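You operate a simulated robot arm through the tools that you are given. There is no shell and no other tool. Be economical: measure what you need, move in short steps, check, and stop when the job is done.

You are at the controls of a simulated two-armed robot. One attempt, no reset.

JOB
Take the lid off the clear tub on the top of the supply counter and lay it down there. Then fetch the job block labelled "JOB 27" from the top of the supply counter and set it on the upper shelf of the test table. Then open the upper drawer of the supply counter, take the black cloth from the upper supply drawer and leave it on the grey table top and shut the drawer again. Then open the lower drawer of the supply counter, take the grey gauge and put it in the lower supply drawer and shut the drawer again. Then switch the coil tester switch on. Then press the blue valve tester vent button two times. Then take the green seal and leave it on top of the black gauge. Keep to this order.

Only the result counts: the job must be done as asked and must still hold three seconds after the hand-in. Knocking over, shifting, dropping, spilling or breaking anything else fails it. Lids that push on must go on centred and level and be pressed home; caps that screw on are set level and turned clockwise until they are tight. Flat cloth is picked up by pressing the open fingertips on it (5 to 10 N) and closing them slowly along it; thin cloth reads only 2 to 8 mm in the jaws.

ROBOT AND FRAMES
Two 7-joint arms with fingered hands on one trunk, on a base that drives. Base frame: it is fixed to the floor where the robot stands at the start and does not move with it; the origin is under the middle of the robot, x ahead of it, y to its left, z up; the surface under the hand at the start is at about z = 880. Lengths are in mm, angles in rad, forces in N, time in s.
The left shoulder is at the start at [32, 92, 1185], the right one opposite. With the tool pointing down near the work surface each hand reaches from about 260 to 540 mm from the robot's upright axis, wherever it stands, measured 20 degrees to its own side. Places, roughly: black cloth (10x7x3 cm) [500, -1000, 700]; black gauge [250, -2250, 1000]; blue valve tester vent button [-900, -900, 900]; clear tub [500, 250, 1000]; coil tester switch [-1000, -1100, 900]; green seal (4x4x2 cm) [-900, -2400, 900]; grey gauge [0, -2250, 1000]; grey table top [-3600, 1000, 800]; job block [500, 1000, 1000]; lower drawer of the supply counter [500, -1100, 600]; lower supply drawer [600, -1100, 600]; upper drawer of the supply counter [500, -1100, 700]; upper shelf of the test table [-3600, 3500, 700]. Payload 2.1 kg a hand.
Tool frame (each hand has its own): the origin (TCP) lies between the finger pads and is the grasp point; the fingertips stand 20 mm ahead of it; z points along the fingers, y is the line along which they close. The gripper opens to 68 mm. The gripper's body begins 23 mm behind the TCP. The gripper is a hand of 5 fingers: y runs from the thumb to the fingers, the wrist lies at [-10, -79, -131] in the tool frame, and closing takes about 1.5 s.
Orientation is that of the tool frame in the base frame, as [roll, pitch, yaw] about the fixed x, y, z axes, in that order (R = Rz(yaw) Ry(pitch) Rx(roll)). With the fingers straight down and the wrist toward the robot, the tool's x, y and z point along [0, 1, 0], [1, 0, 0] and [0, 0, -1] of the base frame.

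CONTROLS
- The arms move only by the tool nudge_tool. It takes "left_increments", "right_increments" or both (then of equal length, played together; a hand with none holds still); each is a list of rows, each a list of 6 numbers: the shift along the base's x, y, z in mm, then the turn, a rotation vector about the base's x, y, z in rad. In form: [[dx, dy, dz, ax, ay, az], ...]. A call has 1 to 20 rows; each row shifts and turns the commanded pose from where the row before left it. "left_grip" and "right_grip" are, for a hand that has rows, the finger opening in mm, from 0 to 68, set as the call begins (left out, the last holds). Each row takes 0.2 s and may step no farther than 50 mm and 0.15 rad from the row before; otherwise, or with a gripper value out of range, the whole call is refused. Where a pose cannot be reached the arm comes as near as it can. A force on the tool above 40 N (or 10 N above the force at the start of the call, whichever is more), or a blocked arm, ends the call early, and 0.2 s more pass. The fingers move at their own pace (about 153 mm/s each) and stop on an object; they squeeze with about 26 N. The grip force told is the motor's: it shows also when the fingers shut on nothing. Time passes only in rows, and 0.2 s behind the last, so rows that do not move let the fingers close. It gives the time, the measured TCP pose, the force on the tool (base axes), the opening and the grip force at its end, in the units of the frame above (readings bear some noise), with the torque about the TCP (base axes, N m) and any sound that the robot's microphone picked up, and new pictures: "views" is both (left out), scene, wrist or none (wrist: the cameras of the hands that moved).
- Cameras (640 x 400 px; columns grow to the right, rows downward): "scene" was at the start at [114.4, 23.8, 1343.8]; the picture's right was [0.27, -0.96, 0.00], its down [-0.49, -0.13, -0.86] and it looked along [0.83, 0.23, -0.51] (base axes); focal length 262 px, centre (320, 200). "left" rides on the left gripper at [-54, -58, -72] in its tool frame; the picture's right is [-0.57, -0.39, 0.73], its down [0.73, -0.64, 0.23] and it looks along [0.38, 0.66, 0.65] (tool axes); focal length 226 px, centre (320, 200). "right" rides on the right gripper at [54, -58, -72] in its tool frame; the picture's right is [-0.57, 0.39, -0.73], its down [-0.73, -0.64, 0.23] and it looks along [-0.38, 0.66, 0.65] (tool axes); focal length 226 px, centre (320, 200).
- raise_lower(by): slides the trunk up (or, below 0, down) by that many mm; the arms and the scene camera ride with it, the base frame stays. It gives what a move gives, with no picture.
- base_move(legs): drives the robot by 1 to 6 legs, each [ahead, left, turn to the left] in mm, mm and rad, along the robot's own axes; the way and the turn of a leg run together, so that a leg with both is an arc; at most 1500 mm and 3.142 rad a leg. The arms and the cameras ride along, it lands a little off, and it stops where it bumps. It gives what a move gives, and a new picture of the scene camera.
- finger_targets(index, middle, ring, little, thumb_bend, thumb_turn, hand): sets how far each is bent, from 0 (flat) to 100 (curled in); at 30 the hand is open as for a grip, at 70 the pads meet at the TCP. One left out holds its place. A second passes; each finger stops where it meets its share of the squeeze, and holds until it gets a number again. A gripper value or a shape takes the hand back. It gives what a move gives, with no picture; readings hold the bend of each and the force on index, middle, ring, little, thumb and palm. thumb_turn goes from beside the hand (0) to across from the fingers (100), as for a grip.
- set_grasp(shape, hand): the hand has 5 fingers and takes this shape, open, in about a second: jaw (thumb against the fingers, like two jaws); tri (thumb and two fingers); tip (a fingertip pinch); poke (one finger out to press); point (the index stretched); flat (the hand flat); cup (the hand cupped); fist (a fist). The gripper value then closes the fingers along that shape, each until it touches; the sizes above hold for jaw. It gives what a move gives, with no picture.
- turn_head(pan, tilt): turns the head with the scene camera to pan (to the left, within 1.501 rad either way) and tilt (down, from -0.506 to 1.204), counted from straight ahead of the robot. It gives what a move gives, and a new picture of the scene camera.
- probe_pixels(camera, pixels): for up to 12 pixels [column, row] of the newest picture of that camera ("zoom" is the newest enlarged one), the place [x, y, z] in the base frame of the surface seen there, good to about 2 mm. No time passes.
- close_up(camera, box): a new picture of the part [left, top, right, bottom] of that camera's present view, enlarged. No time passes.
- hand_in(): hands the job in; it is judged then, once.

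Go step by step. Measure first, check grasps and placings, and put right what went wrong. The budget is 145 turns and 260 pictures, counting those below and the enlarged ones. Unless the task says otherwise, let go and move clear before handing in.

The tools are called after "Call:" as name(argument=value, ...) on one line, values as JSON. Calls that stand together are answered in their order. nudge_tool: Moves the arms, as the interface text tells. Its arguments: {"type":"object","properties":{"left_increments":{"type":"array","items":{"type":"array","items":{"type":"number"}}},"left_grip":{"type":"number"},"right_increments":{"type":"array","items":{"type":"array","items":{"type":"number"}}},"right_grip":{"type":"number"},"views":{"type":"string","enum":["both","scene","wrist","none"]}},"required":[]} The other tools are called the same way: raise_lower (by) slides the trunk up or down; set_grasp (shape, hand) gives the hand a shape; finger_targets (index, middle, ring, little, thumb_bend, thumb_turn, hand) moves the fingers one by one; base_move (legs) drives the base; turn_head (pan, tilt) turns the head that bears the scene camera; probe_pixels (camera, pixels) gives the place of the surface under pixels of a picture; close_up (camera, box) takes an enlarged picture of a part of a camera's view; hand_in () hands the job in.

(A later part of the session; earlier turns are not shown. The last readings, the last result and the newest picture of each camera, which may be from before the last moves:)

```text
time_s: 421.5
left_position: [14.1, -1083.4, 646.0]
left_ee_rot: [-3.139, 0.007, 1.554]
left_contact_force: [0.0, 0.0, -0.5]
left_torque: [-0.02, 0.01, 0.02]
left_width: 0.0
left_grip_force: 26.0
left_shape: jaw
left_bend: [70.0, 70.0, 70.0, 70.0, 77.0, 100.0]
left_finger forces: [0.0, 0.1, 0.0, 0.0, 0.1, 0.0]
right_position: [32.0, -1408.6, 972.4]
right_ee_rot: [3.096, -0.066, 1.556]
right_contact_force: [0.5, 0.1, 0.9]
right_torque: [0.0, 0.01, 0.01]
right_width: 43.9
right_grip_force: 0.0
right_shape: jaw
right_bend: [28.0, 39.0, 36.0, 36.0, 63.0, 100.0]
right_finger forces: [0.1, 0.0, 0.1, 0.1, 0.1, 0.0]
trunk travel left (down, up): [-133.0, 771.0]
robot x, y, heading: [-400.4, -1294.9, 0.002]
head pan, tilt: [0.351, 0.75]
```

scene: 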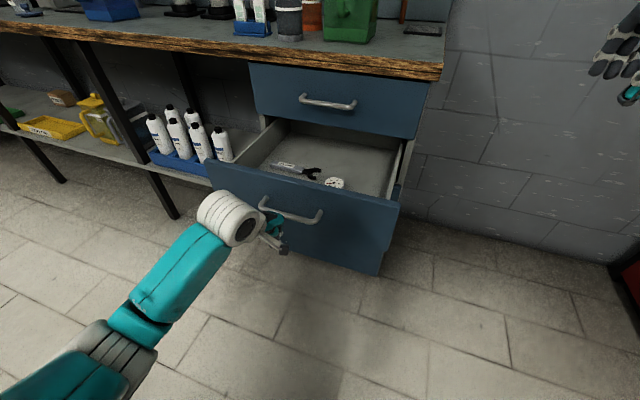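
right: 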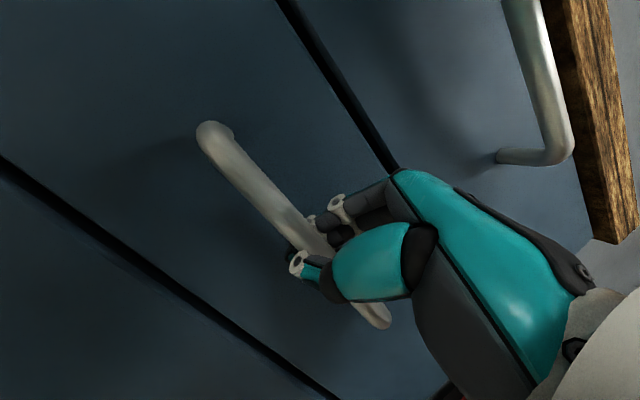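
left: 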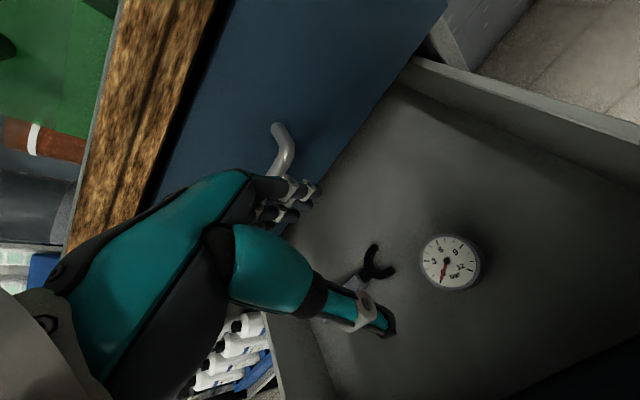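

The gauge stands upright in the drawer. I'll push it shut, back off, raise everything, and turn round to face the steel table with the testers.

Call:
base_move(legs=[[150, 0, 0], [155, 0, 0]])

Call:
base_move(legs=[[-115, 0, 0]])

Call:
raise_lower(by=290)

Call:
nudge_tool(left_increments=[[0, 0, 40, 0, 0, 0], [0, 0, 40, 0, 0, 0], [0, 0, 40, 0, 0, 0], [0, 0, 40, 0, 0, 0]], views="none")

Call:
base_move(legs=[[0, 0, 3.14]])

Call:
turn_head(pan=-0.3, tilt=0.55)

```text
time_s: 423.9
left_position: [308.0, -1080.1, 647.7]
left_ee_rot: [-3.139, 0.007, 1.554]
left_contact_force: [-8.1, -0.6, 3.6]
left_torque: [-0.01, 0.05, 0.01]
left_width: 0.0
left_grip_force: 26.7
left_shape: jaw
left_bend: [70.0, 70.0, 70.0, 70.0, 74.0, 100.0]
left_finger forces: [0.0, 0.1, 0.1, 0.0, 14.0, 0.0]
right_position: [327.0, -1406.9, 973.3]
right_ee_rot: [3.096, -0.065, 1.558]
right_contact_force: [-1.0, 0.2, 0.1]
right_torque: [-0.01, -0.01, 0.01]
right_width: 44.4
right_grip_force: 0.0
right_shape: jaw
right_bend: [28.0, 39.0, 36.0, 36.0, 63.0, 100.0]
right_finger forces: [0.1, 0.1, 0.0, 0.1, 0.1, 0.1]
trunk travel left (down, up): [-133.0, 771.0]
robot x, y, heading: [-105.2, -1293.6, 0.005]
head pan, tilt: [0.351, 0.75]
stopped in leg 2: the force on the tool passed its limit at 44 N (the readings are from after the stop); the commanded pose is now the measured one
```

scene: 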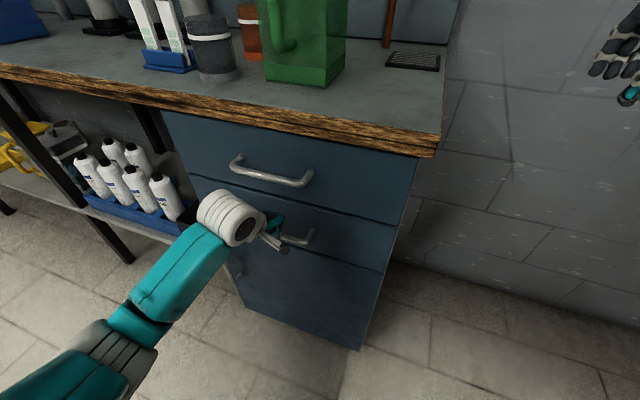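

```text
time_s: 425.1
left_position: [194.9, -1082.5, 647.5]
left_ee_rot: [-3.138, 0.009, 1.556]
left_contact_force: [0.3, -0.5, -0.3]
left_torque: [0.03, 0.05, -0.02]
left_width: 0.5
left_grip_force: 26.0
left_shape: jaw
left_bend: [70.0, 70.0, 70.0, 70.0, 77.0, 100.0]
left_finger forces: [0.0, 0.0, 0.0, 0.0, 0.1, 0.0]
right_position: [213.0, -1408.0, 972.8]
right_ee_rot: [3.096, -0.065, 1.559]
right_contact_force: [0.4, -0.4, 0.2]
right_torque: [0.0, -0.01, -0.02]
right_width: 44.0
right_grip_force: 0.0
right_shape: jaw
right_bend: [28.0, 39.0, 36.0, 36.0, 63.0, 100.0]
right_finger forces: [0.1, 0.0, 0.0, 0.0, 0.0, 0.0]
trunk travel left (down, up): [-133.0, 771.0]
robot x, y, heading: [-217.0, -1294.6, 0.007]
head pan, tilt: [0.351, 0.75]
```

scene: 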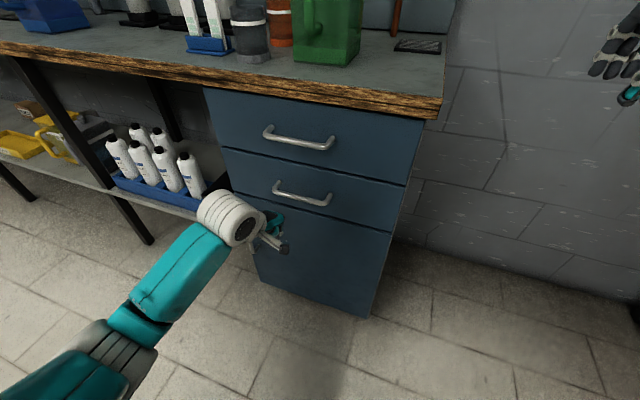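

```text
time_s: 428.0
left_position: [194.9, -1082.4, 936.4]
left_ee_rot: [-3.139, 0.01, 1.554]
left_contact_force: [0.4, 0.0, 0.0]
left_torque: [0.01, 0.03, -0.03]
left_width: 0.0
left_grip_force: 25.4
left_shape: jaw
left_bend: [70.0, 70.0, 70.0, 70.0, 77.0, 100.0]
left_finger forces: [0.0, 0.1, 0.0, 0.0, 0.1, 0.0]
right_position: [214.5, -1407.9, 1263.5]
right_ee_rot: [3.096, -0.065, 1.557]
right_contact_force: [0.0, 0.2, 0.1]
right_torque: [0.02, 0.0, -0.01]
right_width: 43.9
right_grip_force: 0.2
right_shape: jaw
right_bend: [28.0, 39.0, 36.0, 36.0, 63.0, 100.0]
right_finger forces: [0.1, 0.0, 0.1, 0.0, 0.0, 0.0]
trunk travel left (down, up): [-423.0, 481.0]
robot x, y, heading: [-222.1, -1295.4, 0.005]
head pan, tilt: [0.351, 0.75]
```

```text
time_s: 429.0
left_position: [196.7, -1083.6, 1096.6]
left_ee_rot: [-3.139, 0.008, 1.554]
left_contact_force: [-0.1, -0.3, 0.5]
left_torque: [0.01, -0.01, -0.03]
left_width: 0.0
left_grip_force: 26.4
left_shape: jaw
left_bend: [70.0, 70.0, 70.0, 70.0, 77.0, 100.0]
left_finger forces: [0.0, 0.0, 0.0, 0.1, 0.0, 0.0]
right_position: [214.2, -1407.1, 1263.1]
right_ee_rot: [3.098, -0.066, 1.557]
right_contact_force: [0.2, 0.0, -0.7]
right_torque: [0.01, 0.0, -0.02]
right_width: 44.1
right_grip_force: 0.0
right_shape: jaw
right_bend: [28.0, 39.0, 36.0, 36.0, 63.0, 100.0]
right_finger forces: [0.0, 0.0, 0.0, 0.0, 0.1, 0.0]
trunk travel left (down, up): [-423.0, 481.0]
robot x, y, heading: [-223.6, -1290.2, 0.003]
head pan, tilt: [0.351, 0.75]
```

```text
time_s: 436.7
left_position: [-639.9, -1496.0, 1095.5]
left_ee_rot: [-3.138, 0.009, -1.605]
left_contact_force: [-0.5, 0.0, -0.4]
left_torque: [0.0, 0.03, -0.02]
left_width: 0.0
left_grip_force: 25.7
left_shape: jaw
left_bend: [70.0, 70.0, 70.0, 70.0, 77.0, 100.0]
left_finger forces: [0.1, 0.0, 0.0, 0.0, 0.0, 0.0]
right_position: [-649.6, -1170.4, 1262.6]
right_ee_rot: [3.096, -0.065, -1.606]
right_contact_force: [0.0, -0.8, 0.2]
right_torque: [0.01, 0.0, 0.01]
right_width: 44.0
right_grip_force: 0.1
right_shape: jaw
right_bend: [28.0, 39.0, 36.0, 36.0, 63.0, 100.0]
right_finger forces: [0.0, 0.1, 0.0, 0.0, 0.1, 0.0]
trunk travel left (down, up): [-423.0, 481.0]
robot x, y, heading: [-219.7, -1292.0, 3.125]
head pan, tilt: [0.351, 0.75]
```

scene: 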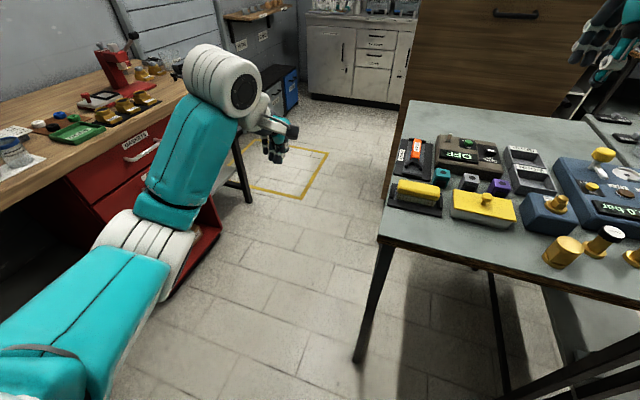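

```text
time_s: 437.7
left_position: [-638.7, -1495.8, 1097.4]
left_ee_rot: [-3.139, 0.01, -1.605]
left_contact_force: [-0.4, -0.8, -0.6]
left_torque: [0.0, -0.02, 0.0]
left_width: 0.0
left_grip_force: 25.7
left_shape: jaw
left_bend: [70.0, 70.0, 70.0, 70.0, 77.0, 100.0]
left_finger forces: [0.0, 0.1, 0.0, 0.0, 0.0, 0.1]
right_position: [-650.1, -1171.6, 1262.7]
right_ee_rot: [3.097, -0.067, -1.605]
right_contact_force: [0.0, 1.1, -0.7]
right_torque: [0.01, 0.0, -0.02]
right_width: 44.4
right_grip_force: 0.2
right_shape: jaw
right_bend: [28.0, 39.0, 36.0, 36.0, 63.0, 100.0]
right_finger forces: [0.0, 0.1, 0.1, 0.1, 0.0, 0.0]
trunk travel left (down, up): [-423.0, 481.0]
robot x, y, heading: [-222.7, -1296.8, 3.121]
head pan, tilt: [-0.3, 0.55]
```

scene: 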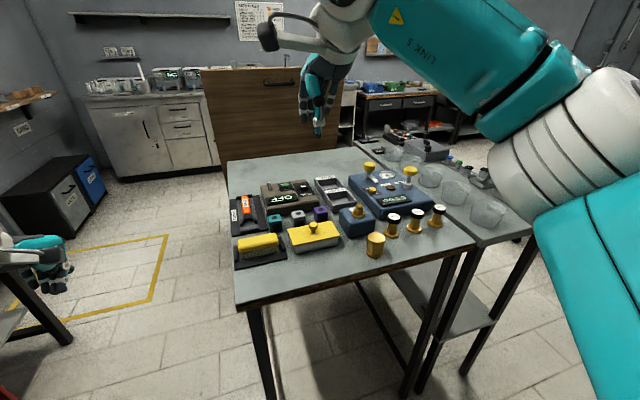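

Both drawers are shut. The tester table is at (330,220); I'll zoom in on the testers.

Call:
close_up(camera="scene", box=[225, 155, 385, 265])

Call:
close_up(camera="scene", box=[330, 150, 450, 250])

Call:
probe_pixels(camera="scene", pixels=[[248, 205], [250, 212], [303, 188], [296, 200], [386, 180], [410, 172], [370, 168], [372, 188], [400, 190], [285, 198], [275, 190], [395, 205]])

```text
3.64 times, centred on (305, 210) of scene
```

zoom: 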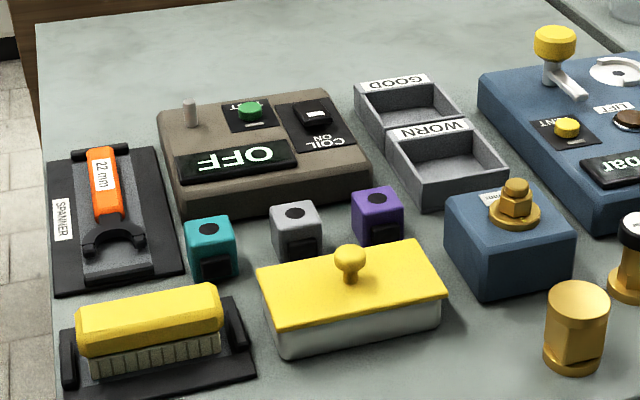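

```text
4.00 times, centred on (390, 200) of scene
```

zoom: 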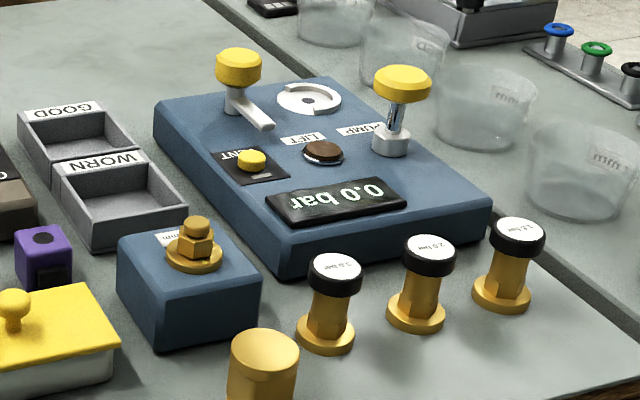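

```text
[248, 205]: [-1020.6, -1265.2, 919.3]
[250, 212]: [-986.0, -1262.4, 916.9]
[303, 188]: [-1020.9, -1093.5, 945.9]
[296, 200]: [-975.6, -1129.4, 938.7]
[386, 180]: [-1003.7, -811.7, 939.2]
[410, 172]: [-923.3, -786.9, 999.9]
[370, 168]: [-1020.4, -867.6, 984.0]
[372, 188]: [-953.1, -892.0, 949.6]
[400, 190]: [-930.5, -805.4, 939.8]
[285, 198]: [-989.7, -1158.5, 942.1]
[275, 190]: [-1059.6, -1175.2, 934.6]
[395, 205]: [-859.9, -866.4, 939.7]
```

Coil tester rocker "COIL ON" is at (-1021,-1093,946). On the blue valve tester the VENT button is at (-953,-892,950). I'll shape both hands to poke, drive in, and bring the left finger near the switch.

Call:
set_grasp(hand="left", shape="poke")

Call:
set_grasp(hand="right", shape="poke")

Call:
base_move(legs=[[0, -337, 0.02], [245, 0, 0]])

Call:
nudge_tool(left_increments=[[-29, 17, -15, 0, 0, 0], [-29, 17, -15, 0, 0, 0], [-29, 17, -20, 0, 0, 0], [-25, 16, -25, 0, 0, 0]])

```text
time_s: 438.6
left_position: [-639.4, -1494.4, 1096.1]
left_ee_rot: [-3.138, 0.009, -1.605]
left_contact_force: [0.9, -0.2, -0.2]
left_torque: [-0.01, -0.02, -0.01]
left_width: 0.0
left_grip_force: 0.0
left_shape: poke
left_bend: [70.0, 70.0, 99.0, 99.0, 100.0, 100.0]
left_finger forces: [0.1, 0.0, 0.0, 0.0, 0.1, 0.0]
right_position: [-650.8, -1169.4, 1263.1]
right_ee_rot: [3.096, -0.066, -1.604]
right_contact_force: [-0.4, 0.4, -0.4]
right_torque: [0.02, -0.02, -0.05]
right_width: 44.3
right_grip_force: 0.1
right_shape: jaw
right_bend: [28.0, 39.0, 36.0, 36.0, 63.0, 100.0]
right_finger forces: [0.0, 0.0, 0.0, 0.1, 0.0, 0.0]
trunk travel left (down, up): [-423.0, 481.0]
robot x, y, heading: [-219.4, -1294.9, 3.126]
head pan, tilt: [-0.3, 0.55]
```

```text
time_s: 439.5
left_position: [-639.4, -1494.6, 1095.8]
left_ee_rot: [-3.137, 0.01, -1.605]
left_contact_force: [-0.1, -0.5, 0.0]
left_torque: [-0.03, 0.0, 0.0]
left_width: 0.0
left_grip_force: 0.1
left_shape: poke
left_bend: [70.0, 70.0, 99.0, 99.0, 100.0, 100.0]
left_finger forces: [0.1, 0.1, 0.1, 0.0, 0.0, 0.0]
right_position: [-651.3, -1170.8, 1262.1]
right_ee_rot: [3.096, -0.067, -1.606]
right_contact_force: [-0.4, 0.3, -0.3]
right_torque: [0.02, 0.0, -0.01]
right_width: 0.0
right_grip_force: 0.0
right_shape: poke
right_bend: [70.0, 70.0, 99.0, 99.0, 100.0, 100.0]
right_finger forces: [0.1, 0.0, 0.0, 0.1, 0.0, 0.0]
trunk travel left (down, up): [-423.0, 481.0]
robot x, y, heading: [-217.0, -1291.6, 3.125]
head pan, tilt: [-0.3, 0.55]
```

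```text
time_s: 443.2
left_position: [-879.0, -1163.4, 1096.7]
left_ee_rot: [-3.137, 0.008, -1.593]
left_contact_force: [0.0, -0.3, 1.5]
left_torque: [-0.04, -0.03, 0.01]
left_width: 0.0
left_grip_force: 0.2
left_shape: poke
left_bend: [70.0, 70.0, 99.0, 99.0, 100.0, 100.0]
left_finger forces: [0.0, 0.0, 0.1, 0.0, 0.0, 0.1]
right_position: [-894.4, -838.8, 1263.0]
right_ee_rot: [3.098, -0.066, -1.588]
right_contact_force: [0.2, 0.4, -0.2]
right_torque: [-0.02, 0.02, 0.03]
right_width: 0.3
right_grip_force: 0.0
right_shape: poke
right_bend: [70.0, 70.0, 99.0, 99.0, 100.0, 100.0]
right_finger forces: [0.0, 0.1, 0.0, 0.0, 0.0, 0.0]
trunk travel left (down, up): [-423.0, 481.0]
robot x, y, heading: [-460.9, -956.9, 3.142]
head pan, tilt: [-0.3, 0.55]
```

scene: 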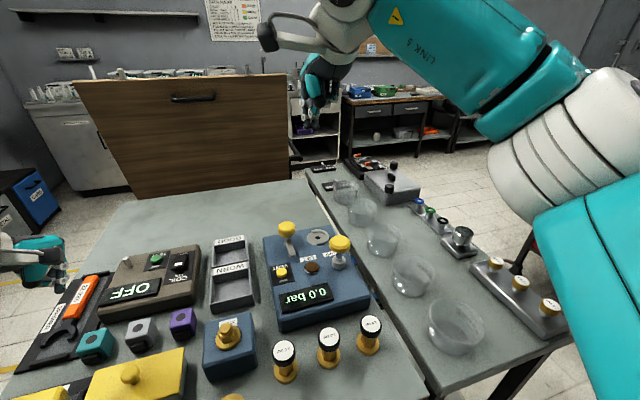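

```text
time_s: 444.2
left_position: [-992.8, -1094.0, 1020.6]
left_ee_rot: [-3.141, 0.007, -1.594]
left_contact_force: [0.6, -0.9, -0.1]
left_torque: [-0.04, -0.03, -0.01]
left_width: 0.3
left_grip_force: 0.0
left_shape: poke
left_bend: [70.0, 70.0, 99.0, 99.0, 100.0, 100.0]
left_finger forces: [0.0, 0.1, 0.0, 0.1, 0.1, 0.0]
right_position: [-895.3, -838.1, 1263.8]
right_ee_rot: [3.097, -0.066, -1.591]
right_contact_force: [-0.4, -0.3, 0.7]
right_torque: [-0.02, -0.03, 0.0]
right_width: 0.1
right_grip_force: 0.1
right_shape: poke
right_bend: [70.0, 70.0, 99.0, 99.0, 100.0, 100.0]
right_finger forces: [0.0, 0.0, 0.0, 0.0, 0.0, 0.0]
trunk travel left (down, up): [-423.0, 481.0]
robot x, y, heading: [-461.3, -953.0, 3.14]
head pan, tilt: [-0.3, 0.55]
```

scene: 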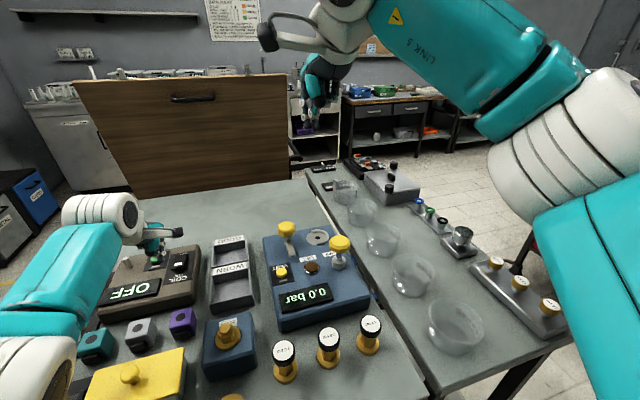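
left: 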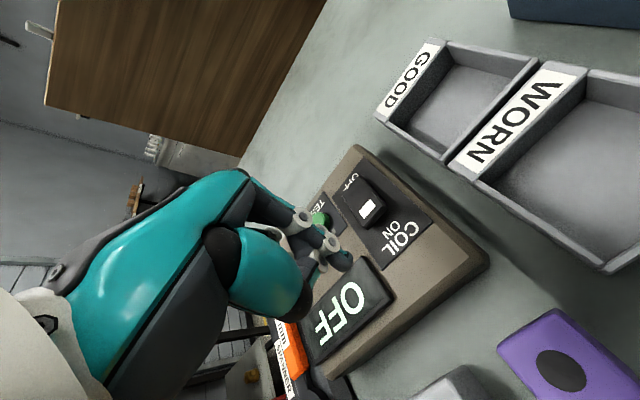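

The left wrist picture shows the rocker at (362,203), with ON on the near side. I'll measure the fingertip and the rocker halves.

Call:
probe_pixels(camera="left", pixels=[[343, 262], [338, 258], [332, 243], [367, 208], [372, 213], [355, 193], [378, 222], [318, 265]])

Call:
close_up(camera="left", box=[270, 160, 430, 300])

```text
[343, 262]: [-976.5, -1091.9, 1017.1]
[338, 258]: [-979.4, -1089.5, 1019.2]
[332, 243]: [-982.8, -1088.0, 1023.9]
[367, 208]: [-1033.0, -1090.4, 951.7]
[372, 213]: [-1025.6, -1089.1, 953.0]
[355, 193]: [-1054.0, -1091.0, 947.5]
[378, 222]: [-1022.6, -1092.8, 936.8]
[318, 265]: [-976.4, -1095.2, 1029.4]
```

```text
2.86 times, centred on (350, 230) of left
```

zoom: 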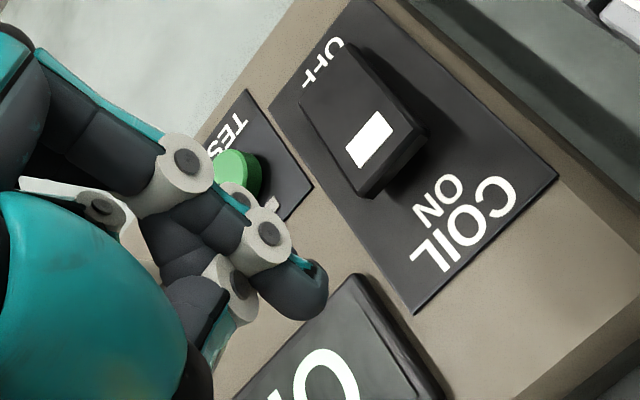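

The tip is about 16 mm nearer than the TCP. I'll shift so it is over the ON half, press down in small steps, then lift and check the display.

Call:
nudge_tool(left_increments=[[-25, 1, 0, 0, 0, 0], [-24, 1, 0, 0, 0, 0], [0, 0, -20, 0, 0, 0], [0, 0, -20, 0, 0, 0], [0, 0, -3, 0, 0, 0], [0, 0, -3, 0, 0, 0], [0, 0, -3, 0, 0, 0], [0, 0, -3, 0, 0, 0], [0, 0, -3, 0, 0, 0], [0, 0, -3, 0, 0, 0], [0, 0, -3, 0, 0, 0], [0, 0, -3, 0, 0, 0]], views="wrist")

Call:
close_up(camera="scene", box=[80, 220, 220, 330])

```text
time_s: 446.8
left_position: [-986.5, -1094.1, 958.6]
left_ee_rot: [-3.137, 0.01, -1.592]
left_contact_force: [0.4, -0.6, -0.4]
left_torque: [0.04, 0.0, 0.01]
left_width: 0.0
left_grip_force: 0.1
left_shape: poke
left_bend: [70.0, 70.0, 99.0, 99.0, 100.0, 100.0]
left_finger forces: [0.0, 0.0, 0.0, 0.1, 0.1, 0.0]
left hand out of reach, approached as far as the arm can: row 1, 2, 4, 10
right_position: [-894.5, -839.2, 1262.0]
right_ee_rot: [3.097, -0.066, -1.59]
right_contact_force: [-0.3, 0.3, 0.5]
right_torque: [-0.02, 0.0, 0.01]
right_width: 0.4
right_grip_force: 0.0
right_shape: poke
right_bend: [70.0, 70.0, 99.0, 99.0, 100.0, 100.0]
right_finger forces: [0.0, 0.0, 0.0, 0.0, 0.1, 0.0]
trunk travel left (down, up): [-423.0, 481.0]
robot x, y, heading: [-461.8, -957.2, 3.138]
head pan, tilt: [-0.3, 0.55]
```

left: 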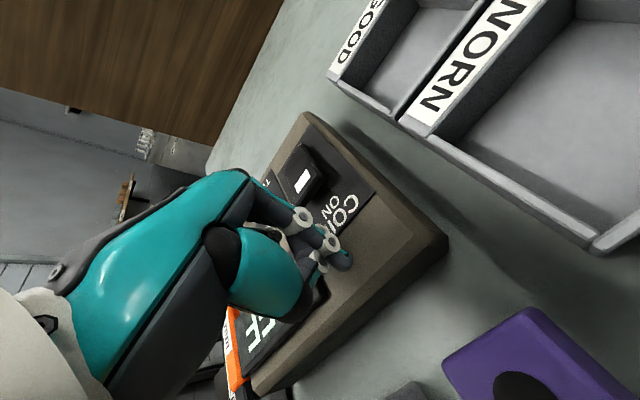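

```text
3.64 times, centred on (150, 275) of scene
```

zoom: 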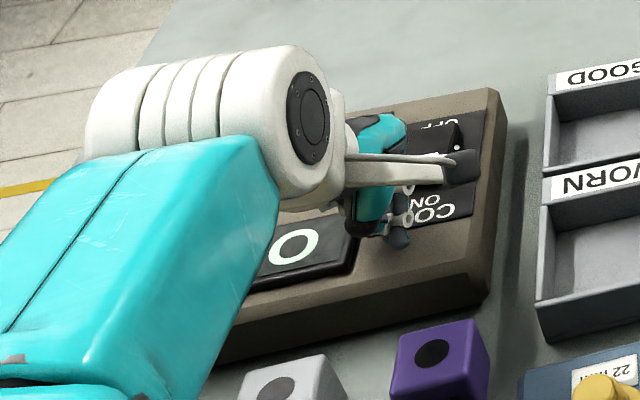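

The arm hit its reach limit at x -986. I'll lift, drive 57 mm closer, and press again.

Call:
nudge_tool(left_increments=[[0, 0, 25, 0, 0, 0], [0, 0, 20, 0, 0, 0]], views="none")

Call:
base_move(legs=[[57, 0, 0]])

Call:
nudge_tool(left_increments=[[0, 1, -20, 0, 0, 0], [0, 0, -18, 0, 0, 0], [0, 0, -3, 0, 0, 0], [0, 0, -3, 0, 0, 0], [0, 0, -3, 0, 0, 0], [0, 0, -3, 0, 0, 0], [0, 0, -3, 0, 0, 0], [0, 0, -3, 0, 0, 0], [0, 0, -2, 0, 0, 0]], views="wrist")

Call:
close_up(camera="scene", box=[80, 220, 260, 350])

```text
time_s: 447.4
left_position: [-985.4, -1093.9, 1002.8]
left_ee_rot: [-3.138, 0.008, -1.592]
left_contact_force: [0.5, 0.3, 0.8]
left_torque: [0.0, -0.01, 0.0]
left_width: 0.0
left_grip_force: 0.0
left_shape: poke
left_bend: [70.0, 70.0, 99.0, 99.0, 100.0, 100.0]
left_finger forces: [0.1, 0.0, 0.1, 0.0, 0.0, 0.1]
right_position: [-893.8, -839.4, 1262.4]
right_ee_rot: [3.094, -0.064, -1.591]
right_contact_force: [-0.2, -0.6, 0.1]
right_torque: [0.02, 0.0, 0.02]
right_width: 0.0
right_grip_force: 0.1
right_shape: poke
right_bend: [70.0, 70.0, 99.0, 99.0, 100.0, 100.0]
right_finger forces: [0.1, 0.0, 0.0, 0.1, 0.0, 0.0]
trunk travel left (down, up): [-423.0, 481.0]
robot x, y, heading: [-462.2, -955.6, 3.143]
head pan, tilt: [-0.3, 0.55]
```

```text
time_s: 448.3
left_position: [-1043.4, -1095.4, 1003.7]
left_ee_rot: [-3.137, 0.01, -1.591]
left_contact_force: [-0.2, 0.2, 1.1]
left_torque: [-0.04, 0.01, -0.01]
left_width: 0.2
left_grip_force: 0.0
left_shape: poke
left_bend: [70.0, 70.0, 99.0, 99.0, 100.0, 100.0]
left_finger forces: [0.0, 0.0, 0.1, 0.1, 0.1, 0.0]
right_position: [-952.7, -838.6, 1263.2]
right_ee_rot: [3.097, -0.066, -1.59]
right_contact_force: [-0.1, -1.1, -0.1]
right_torque: [0.0, 0.02, 0.01]
right_width: 0.1
right_grip_force: 0.1
right_shape: poke
right_bend: [70.0, 70.0, 99.0, 99.0, 100.0, 100.0]
right_finger forces: [0.1, 0.0, 0.0, 0.0, 0.1, 0.0]
trunk travel left (down, up): [-423.0, 481.0]
robot x, y, heading: [-517.9, -956.5, 3.142]
head pan, tilt: [-0.3, 0.55]
```

scene: 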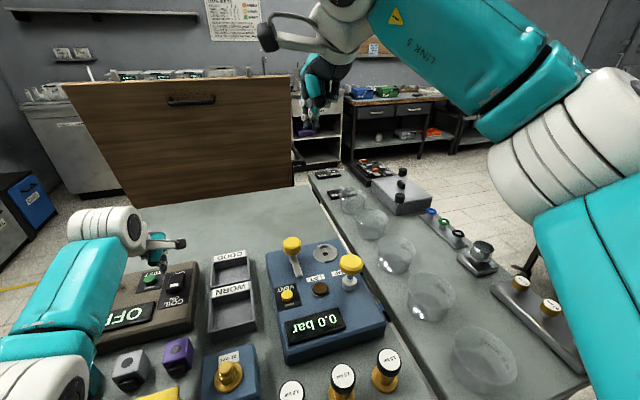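

```text
time_s: 449.7
left_position: [-1043.5, -1092.4, 959.6]
left_ee_rot: [3.127, 0.006, -1.594]
left_contact_force: [6.0, 0.3, 20.4]
left_torque: [-0.15, -0.24, 0.02]
left_width: 0.0
left_grip_force: 0.0
left_shape: poke
left_bend: [70.0, 70.0, 99.0, 99.0, 100.0, 100.0]
left_finger forces: [0.1, 21.1, 0.1, 0.0, 0.1, 0.0]
right_position: [-949.4, -838.3, 1265.2]
right_ee_rot: [3.095, -0.067, -1.589]
right_contact_force: [0.3, 0.2, -0.3]
right_torque: [-0.04, 0.0, 0.02]
right_width: 0.0
right_grip_force: 0.1
right_shape: poke
right_bend: [70.0, 70.0, 99.0, 99.0, 100.0, 100.0]
right_finger forces: [0.0, 0.1, 0.0, 0.0, 0.1, 0.0]
trunk travel left (down, up): [-423.0, 481.0]
robot x, y, heading: [-520.5, -954.9, 3.141]
head pan, tilt: [-0.3, 0.55]
stopped in row 6 (left hand): the force on the tool passed its limit at 42 N (the readings are from after the stop); the commanded pose is now the measured one
```

left: 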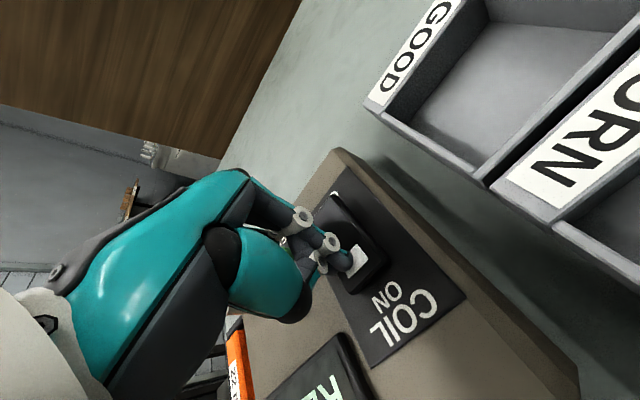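

```text
3.08 times, centred on (170, 285) of scene
```

zoom: 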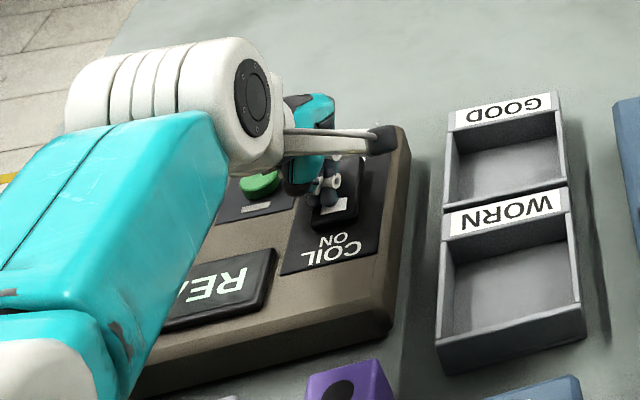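

The display now reads READY in green, so the coil tester is on. For the VENT button the left hand has better clearance from the levers; I'll lift, shift the base, and bring the fingertip above the button.

Call:
nudge_tool(left_increments=[[0, 0, 20, 0, 0, 0], [0, 0, 40, 0, 0, 0], [0, 0, 40, 0, 0, 0]], views="none")

Call:
base_move(legs=[[-74, 0, 0], [0, -200, 0]])

Call:
nudge_tool(left_increments=[[0, 0, -30, 0, 0, 0], [0, 0, -25, 0, 0, 0]], views="wrist")

Call:
close_up(camera="left", box=[270, 140, 470, 300])

```text
time_s: 450.5
left_position: [-1052.7, -1091.5, 1056.4]
left_ee_rot: [3.136, 0.01, -1.594]
left_contact_force: [-0.4, 0.3, -0.6]
left_torque: [0.04, 0.02, 0.0]
left_width: 0.0
left_grip_force: 0.0
left_shape: poke
left_bend: [70.0, 70.0, 99.0, 99.0, 100.0, 100.0]
left_finger forces: [0.0, 0.0, 0.0, 0.0, 0.1, 0.0]
left hand out of reach, approached as far as the arm can: row 2
right_position: [-952.0, -839.2, 1263.1]
right_ee_rot: [3.097, -0.066, -1.591]
right_contact_force: [0.3, 0.7, -0.4]
right_torque: [-0.01, 0.01, -0.01]
right_width: 0.0
right_grip_force: 0.0
right_shape: poke
right_bend: [70.0, 70.0, 99.0, 99.0, 100.0, 100.0]
right_finger forces: [0.0, 0.0, 0.1, 0.0, 0.0, 0.0]
trunk travel left (down, up): [-423.0, 481.0]
robot x, y, heading: [-514.7, -960.0, 3.143]
head pan, tilt: [-0.3, 0.55]
```

```text
time_s: 452.7
left_position: [-978.0, -888.6, 1055.3]
left_ee_rot: [3.138, 0.008, -1.594]
left_contact_force: [0.3, -0.2, 0.2]
left_torque: [-0.01, 0.0, 0.0]
left_width: 0.2
left_grip_force: 0.0
left_shape: poke
left_bend: [70.0, 70.0, 99.0, 99.0, 100.0, 100.0]
left_finger forces: [0.0, 0.0, 0.1, 0.0, 0.0, 0.0]
right_position: [-876.4, -635.4, 1261.9]
right_ee_rot: [3.097, -0.066, -1.589]
right_contact_force: [0.3, 0.3, 0.5]
right_torque: [0.03, -0.01, 0.0]
right_width: 0.1
right_grip_force: 0.0
right_shape: poke
right_bend: [70.0, 70.0, 99.0, 99.0, 100.0, 100.0]
right_finger forces: [0.0, 0.0, 0.0, 0.0, 0.1, 0.0]
trunk travel left (down, up): [-423.0, 481.0]
robot x, y, heading: [-445.8, -755.6, 3.137]
head pan, tilt: [-0.3, 0.55]
```

scene: 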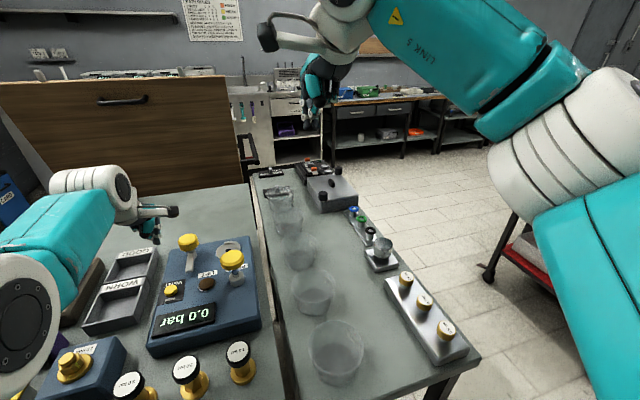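

```text
time_s: 453.3
left_position: [-976.2, -887.3, 1000.9]
left_ee_rot: [3.136, 0.007, -1.596]
left_contact_force: [-0.1, 0.1, 0.4]
left_torque: [0.01, 0.0, -0.02]
left_width: 0.0
left_grip_force: 0.0
left_shape: poke
left_bend: [70.0, 70.0, 99.0, 99.0, 100.0, 100.0]
left_finger forces: [0.0, 0.0, 0.1, 0.1, 0.0, 0.1]
left hand out of reach, approached as far as the arm can: row 2
right_position: [-876.7, -634.3, 1263.9]
right_ee_rot: [3.095, -0.066, -1.59]
right_contact_force: [1.3, 0.3, 0.3]
right_torque: [-0.01, 0.0, 0.01]
right_width: 0.0
right_grip_force: 0.0
right_shape: poke
right_bend: [70.0, 70.0, 99.0, 99.0, 100.0, 100.0]
right_finger forces: [0.0, 0.0, 0.1, 0.0, 0.0, 0.1]
trunk travel left (down, up): [-423.0, 481.0]
robot x, y, heading: [-443.1, -754.4, 3.136]
head pan, tilt: [-0.3, 0.55]
```

left: 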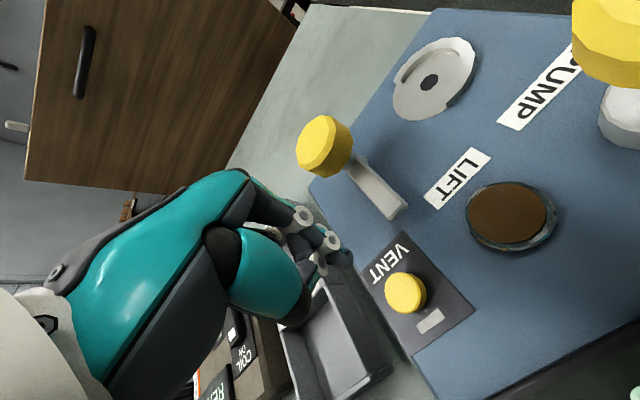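

```text
2.50 times, centred on (370, 220) of left
```

zoom: 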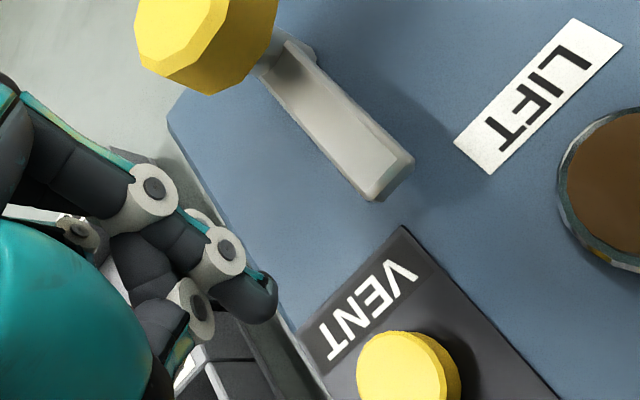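

The VENT button shows at (405,293). I'll measure it against the fingertip.

Call:
probe_pixels(camera="left", pixels=[[402, 292], [410, 298], [395, 285], [347, 258], [342, 262], [325, 145], [385, 200]])

```text
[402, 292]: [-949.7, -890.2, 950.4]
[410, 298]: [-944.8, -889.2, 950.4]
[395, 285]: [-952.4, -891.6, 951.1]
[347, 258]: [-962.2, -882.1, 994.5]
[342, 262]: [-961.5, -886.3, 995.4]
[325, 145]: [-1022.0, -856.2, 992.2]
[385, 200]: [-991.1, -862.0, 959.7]
```

I'll shift 11 mm so the tip is over the button, press, lift 18 mm, press again, and lift clear.

Call:
nudge_tool(left_increments=[[6, -3, 0, 0, 0, 0], [5, -2, -10, 0, 0, 0], [0, 0, -15, 0, 0, 0], [0, 0, -4, 0, 0, 0], [0, 0, -3, 0, 0, 0], [0, 0, -3, 0, 0, 0], [0, 0, -3, 0, 0, 0], [0, 0, -3, 0, 0, 0], [0, 0, -2, 0, 0, 0]], views="wrist")

Call:
nudge_tool(left_increments=[[0, 0, 8, 0, 0, 0], [0, 0, 10, 0, 0, 0], [0, 0, 0, 0, 0, 0]], views="none")

```text
time_s: 455.3
left_position: [-964.2, -894.8, 960.5]
left_ee_rot: [3.131, 0.008, -1.594]
left_contact_force: [-4.2, -2.2, 16.6]
left_torque: [-0.14, 0.05, -0.03]
left_width: 0.2
left_grip_force: 0.0
left_shape: poke
left_bend: [70.0, 70.0, 99.0, 99.0, 100.0, 100.0]
left_finger forces: [2.4, 13.7, 0.0, 0.1, 0.0, 0.1]
right_position: [-875.5, -636.0, 1263.6]
right_ee_rot: [3.097, -0.066, -1.591]
right_contact_force: [0.1, 0.1, -0.3]
right_torque: [-0.02, -0.01, 0.01]
right_width: 0.0
right_grip_force: 0.1
right_shape: poke
right_bend: [70.0, 70.0, 99.0, 99.0, 100.0, 100.0]
right_finger forces: [0.0, 0.0, 0.1, 0.0, 0.0, 0.1]
trunk travel left (down, up): [-423.0, 481.0]
robot x, y, heading: [-443.8, -757.0, 3.141]
head pan, tilt: [-0.3, 0.55]
heard: click
```

left: 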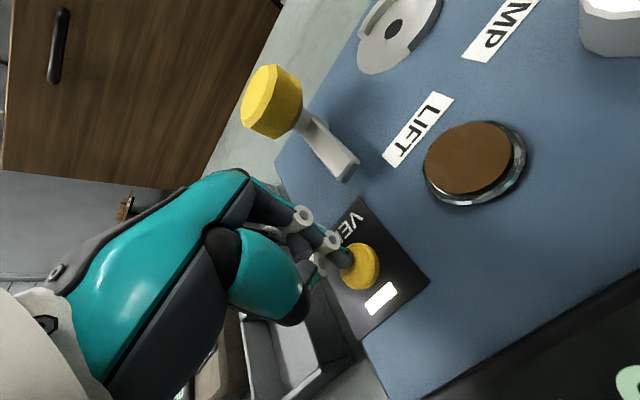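

```text
time_s: 456.1
left_position: [-963.2, -893.8, 974.3]
left_ee_rot: [3.136, 0.007, -1.593]
left_contact_force: [0.7, -0.2, 0.7]
left_torque: [0.01, 0.0, 0.03]
left_width: 0.0
left_grip_force: 0.0
left_shape: poke
left_bend: [70.0, 70.0, 99.0, 99.0, 100.0, 100.0]
left_finger forces: [0.0, 0.0, 0.1, 0.0, 0.0, 0.1]
right_position: [-877.3, -636.1, 1263.7]
right_ee_rot: [3.096, -0.068, -1.591]
right_contact_force: [0.0, -0.3, 0.3]
right_torque: [-0.02, -0.01, 0.02]
right_width: 0.1
right_grip_force: 0.0
right_shape: poke
right_bend: [70.0, 70.0, 99.0, 99.0, 100.0, 100.0]
right_finger forces: [0.0, 0.0, 0.0, 0.0, 0.0, 0.0]
trunk travel left (down, up): [-423.0, 481.0]
robot x, y, heading: [-440.8, -751.9, 3.135]
head pan, tilt: [-0.3, 0.55]
```

A click was heard and the lamp lit: first press done. I'll press the second time, lift clear, then drive to the bench with the seals.

Call:
nudge_tool(left_increments=[[0, 0, -8, 0, 0, 0], [0, 0, -4, 0, 0, 0], [0, 0, -3, 0, 0, 0], [0, 0, -3, 0, 0, 0], [0, 0, -2, 0, 0, 0]], views="none")

Call:
nudge_tool(left_increments=[[0, 0, 15, 0, 0, 0], [0, 0, 35, 0, 0, 0], [0, 0, 45, 0, 0, 0], [0, 0, 45, 0, 0, 0]], views="none")

Call:
base_move(legs=[[-190, 0, 0], [0, 750, 0], [0, 0, 1.571], [200, 0, 0], [0, -480, 0]])

Call:
set_grasp(hand="left", shape="jaw")

Call:
close_up(camera="scene", box=[120, 160, 520, 360])

```text
time_s: 457.3
left_position: [-963.0, -894.1, 959.9]
left_ee_rot: [3.125, 0.006, -1.593]
left_contact_force: [-7.5, -2.4, 33.3]
left_torque: [-0.25, 0.09, -0.08]
left_width: 0.1
left_grip_force: 0.1
left_shape: poke
left_bend: [70.0, 70.0, 99.0, 99.0, 100.0, 100.0]
left_finger forces: [6.2, 26.9, 0.1, 0.1, 0.0, 0.0]
right_position: [-873.2, -635.6, 1263.9]
right_ee_rot: [3.095, -0.065, -1.591]
right_contact_force: [-0.2, -0.2, 0.2]
right_torque: [0.04, 0.0, 0.02]
right_width: 0.1
right_grip_force: 0.0
right_shape: poke
right_bend: [70.0, 70.0, 99.0, 99.0, 100.0, 100.0]
right_finger forces: [0.1, 0.1, 0.1, 0.0, 0.0, 0.0]
trunk travel left (down, up): [-423.0, 481.0]
robot x, y, heading: [-441.5, -753.0, 3.138]
head pan, tilt: [-0.3, 0.55]
heard: click
```

```text
time_s: 458.3
left_position: [-963.1, -894.8, 1094.1]
left_ee_rot: [3.136, 0.008, -1.593]
left_contact_force: [-0.5, -1.3, -0.9]
left_torque: [0.0, 0.01, 0.0]
left_width: 0.1
left_grip_force: 0.0
left_shape: poke
left_bend: [70.0, 70.0, 99.0, 99.0, 100.0, 100.0]
left_finger forces: [0.0, 0.0, 0.0, 0.0, 0.0, 0.0]
right_position: [-876.2, -635.7, 1262.9]
right_ee_rot: [3.097, -0.066, -1.591]
right_contact_force: [-0.1, 0.3, -0.1]
right_torque: [0.03, 0.02, 0.0]
right_width: 0.0
right_grip_force: 0.2
right_shape: poke
right_bend: [70.0, 70.0, 99.0, 99.0, 100.0, 100.0]
right_finger forces: [0.1, 0.1, 0.0, 0.0, 0.0, 0.0]
trunk travel left (down, up): [-423.0, 481.0]
robot x, y, heading: [-441.1, -755.3, 3.141]
head pan, tilt: [-0.3, 0.55]
```

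```text
time_s: 471.0
left_position: [-618.9, -2209.7, 1093.9]
left_ee_rot: [3.138, 0.008, -0.054]
left_contact_force: [-0.2, -0.6, -0.1]
left_torque: [0.0, 0.0, -0.04]
left_width: 0.0
left_grip_force: 0.2
left_shape: poke
left_bend: [70.0, 70.0, 99.0, 99.0, 100.0, 100.0]
left_finger forces: [0.1, 0.0, 0.0, 0.0, 0.1, 0.0]
right_position: [-874.7, -2115.1, 1262.5]
right_ee_rot: [3.096, -0.066, -0.049]
right_contact_force: [0.2, 1.5, -0.6]
right_torque: [-0.02, 0.02, 0.01]
right_width: 0.1
right_grip_force: 0.0
right_shape: poke
right_bend: [70.0, 70.0, 99.0, 99.0, 100.0, 100.0]
right_finger forces: [0.0, 0.0, 0.0, 0.1, 0.1, 0.0]
trunk travel left (down, up): [-423.0, 481.0]
robot x, y, heading: [-745.5, -1687.8, -1.603]
head pan, tilt: [-0.3, 0.55]
```

scene: 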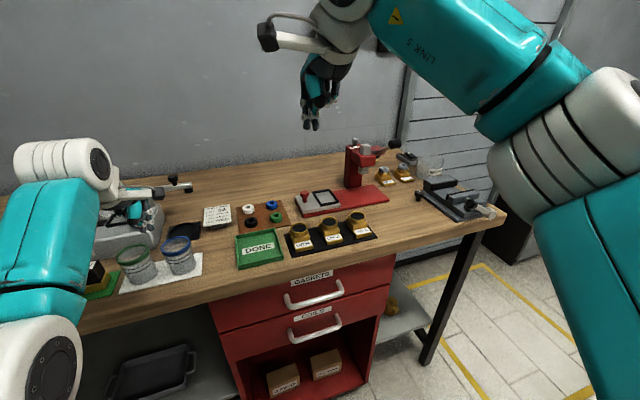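

```text
time_s: 471.9
left_position: [-619.2, -2208.9, 1094.5]
left_ee_rot: [3.137, 0.008, -0.053]
left_contact_force: [-0.1, -0.5, 0.2]
left_torque: [0.0, -0.03, 0.02]
left_width: 68.1
left_grip_force: 0.0
left_shape: jaw
left_bend: [30.0, 30.0, 30.0, 30.0, 30.0, 98.0]
left_finger forces: [0.0, 0.0, 0.1, 0.0, 0.1, 0.0]
right_position: [-874.6, -2115.3, 1262.3]
right_ee_rot: [3.096, -0.067, -0.05]
right_contact_force: [-0.3, 0.1, 0.7]
right_torque: [0.02, 0.03, 0.01]
right_width: 0.0
right_grip_force: 0.1
right_shape: poke
right_bend: [70.0, 70.0, 99.0, 99.0, 100.0, 100.0]
right_finger forces: [0.0, 0.1, 0.0, 0.1, 0.0, 0.0]
trunk travel left (down, up): [-423.0, 481.0]
robot x, y, heading: [-748.9, -1687.2, -1.606]
head pan, tilt: [-0.3, 0.55]
```

```text
1.60 times, centred on (320, 260) of scene
```

zoom: 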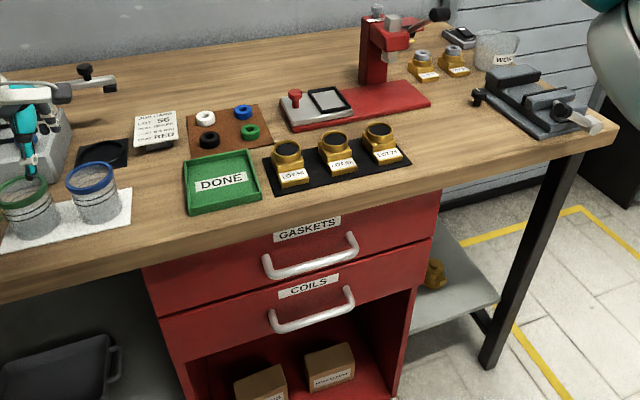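

Two clicks were heard in all. The green seal is at zoom (251,131). I'll measure it.

Call:
probe_pixels(camera="zoom", pixels=[[243, 129], [259, 131], [251, 137], [251, 124], [251, 131], [243, 112], [208, 140], [262, 142], [270, 125], [220, 180]])

```text
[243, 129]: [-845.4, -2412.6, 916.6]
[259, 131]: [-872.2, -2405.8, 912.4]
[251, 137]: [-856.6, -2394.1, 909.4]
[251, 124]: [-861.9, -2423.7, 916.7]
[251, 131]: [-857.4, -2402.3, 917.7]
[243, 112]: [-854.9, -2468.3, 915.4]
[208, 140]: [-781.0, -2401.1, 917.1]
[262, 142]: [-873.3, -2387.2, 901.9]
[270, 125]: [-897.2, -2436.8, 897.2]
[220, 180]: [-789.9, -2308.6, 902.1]
```

Green seal centre is (-858,-2409), top z 917. I'll drive there and bring the left jaw above it.

Call:
base_move(legs=[[0, -255, 0.034], [203, 0, 0]])

Call:
nudge_tool(left_increments=[[0, 0, -40, 0, 0, 0], [0, 0, -45, 0, 0, 0], [0, 0, -40, 0, 0, 0]], left_grip=46)

Call:
close_up(camera="left", box=[250, 130, 530, 330])

```text
time_s: 474.9
left_position: [-852.9, -2402.2, 1093.8]
left_ee_rot: [3.136, 0.008, -0.012]
left_contact_force: [0.1, -0.5, -0.5]
left_torque: [0.02, 0.0, 0.0]
left_width: 67.8
left_grip_force: 0.1
left_shape: jaw
left_bend: [30.0, 30.0, 30.0, 30.0, 30.0, 98.0]
left_finger forces: [0.1, 0.1, 0.0, 0.0, 0.1, 0.1]
right_position: [-1111.8, -2318.3, 1262.2]
right_ee_rot: [3.1, -0.066, -0.009]
right_contact_force: [0.1, 0.3, -0.2]
right_torque: [-0.01, 0.02, -0.03]
right_width: 0.0
right_grip_force: 0.1
right_shape: poke
right_bend: [70.0, 70.0, 99.0, 99.0, 100.0, 100.0]
right_finger forces: [0.0, 0.0, 0.0, 0.1, 0.0, 0.1]
trunk travel left (down, up): [-423.0, 481.0]
robot x, y, heading: [-998.5, -1881.1, -1.563]
head pan, tilt: [-0.3, 0.55]
```

scene: 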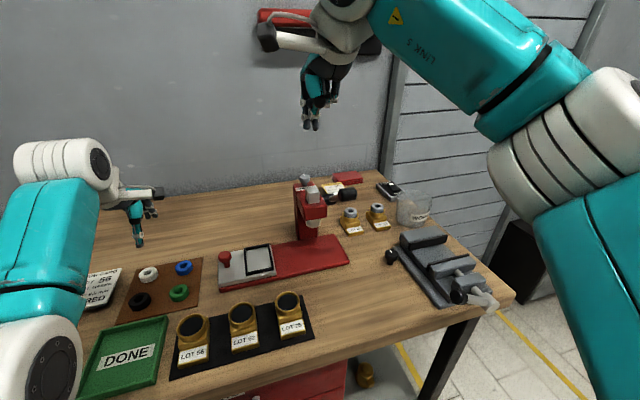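

```text
time_s: 475.7
left_position: [-851.2, -2402.0, 965.7]
left_ee_rot: [3.136, 0.007, -0.014]
left_contact_force: [-0.8, 0.2, -0.6]
left_torque: [0.02, -0.01, -0.07]
left_width: 46.1
left_grip_force: 0.0
left_shape: jaw
left_bend: [28.0, 38.0, 35.0, 35.0, 61.0, 99.0]
left_finger forces: [0.0, 0.1, 0.0, 0.1, 0.0, 0.1]
right_position: [-1111.0, -2318.1, 1262.8]
right_ee_rot: [3.097, -0.066, -0.008]
right_contact_force: [-0.7, -0.6, -0.1]
right_torque: [0.02, -0.02, 0.0]
right_width: 0.0
right_grip_force: 0.0
right_shape: poke
right_bend: [70.0, 70.0, 99.0, 99.0, 100.0, 100.0]
right_finger forces: [0.0, 0.0, 0.0, 0.1, 0.0, 0.0]
trunk travel left (down, up): [-423.0, 481.0]
robot x, y, heading: [-997.3, -1883.6, -1.561]
head pan, tilt: [-0.3, 0.55]
```

scene: 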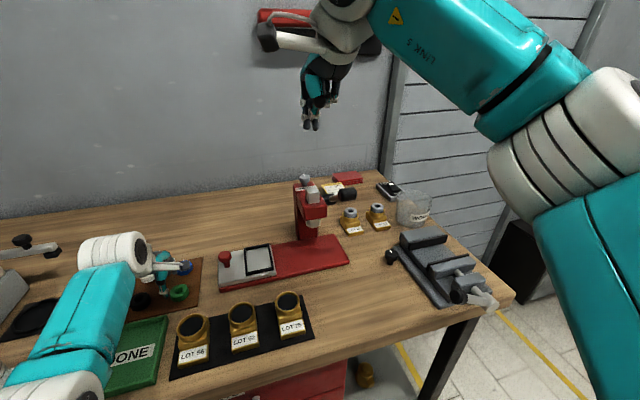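
left: 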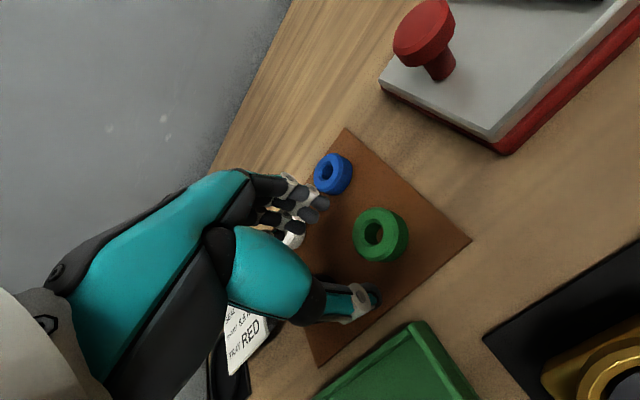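

```text
2.00 times, centred on (390, 230) of left
```

zoom: 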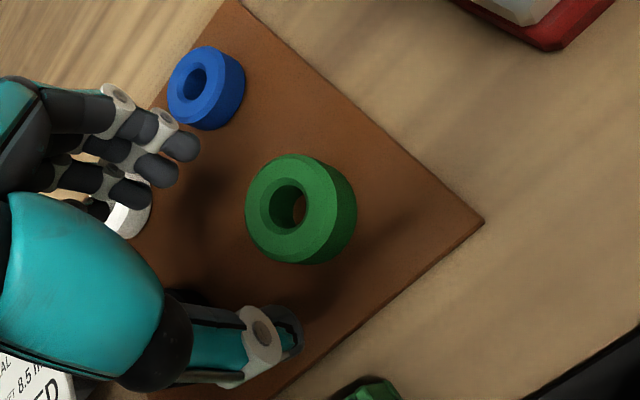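

Call:
probe_pixels(camera="zoom", pixels=[[252, 205], [328, 205], [290, 165], [290, 250], [270, 175], [315, 235], [205, 55], [180, 90]])

```text
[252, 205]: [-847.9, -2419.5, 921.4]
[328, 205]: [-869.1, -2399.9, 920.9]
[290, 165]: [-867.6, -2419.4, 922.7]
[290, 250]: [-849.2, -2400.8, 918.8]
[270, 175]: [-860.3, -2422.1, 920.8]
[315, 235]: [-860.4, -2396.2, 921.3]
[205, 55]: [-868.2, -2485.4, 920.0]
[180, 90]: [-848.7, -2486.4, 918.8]
```

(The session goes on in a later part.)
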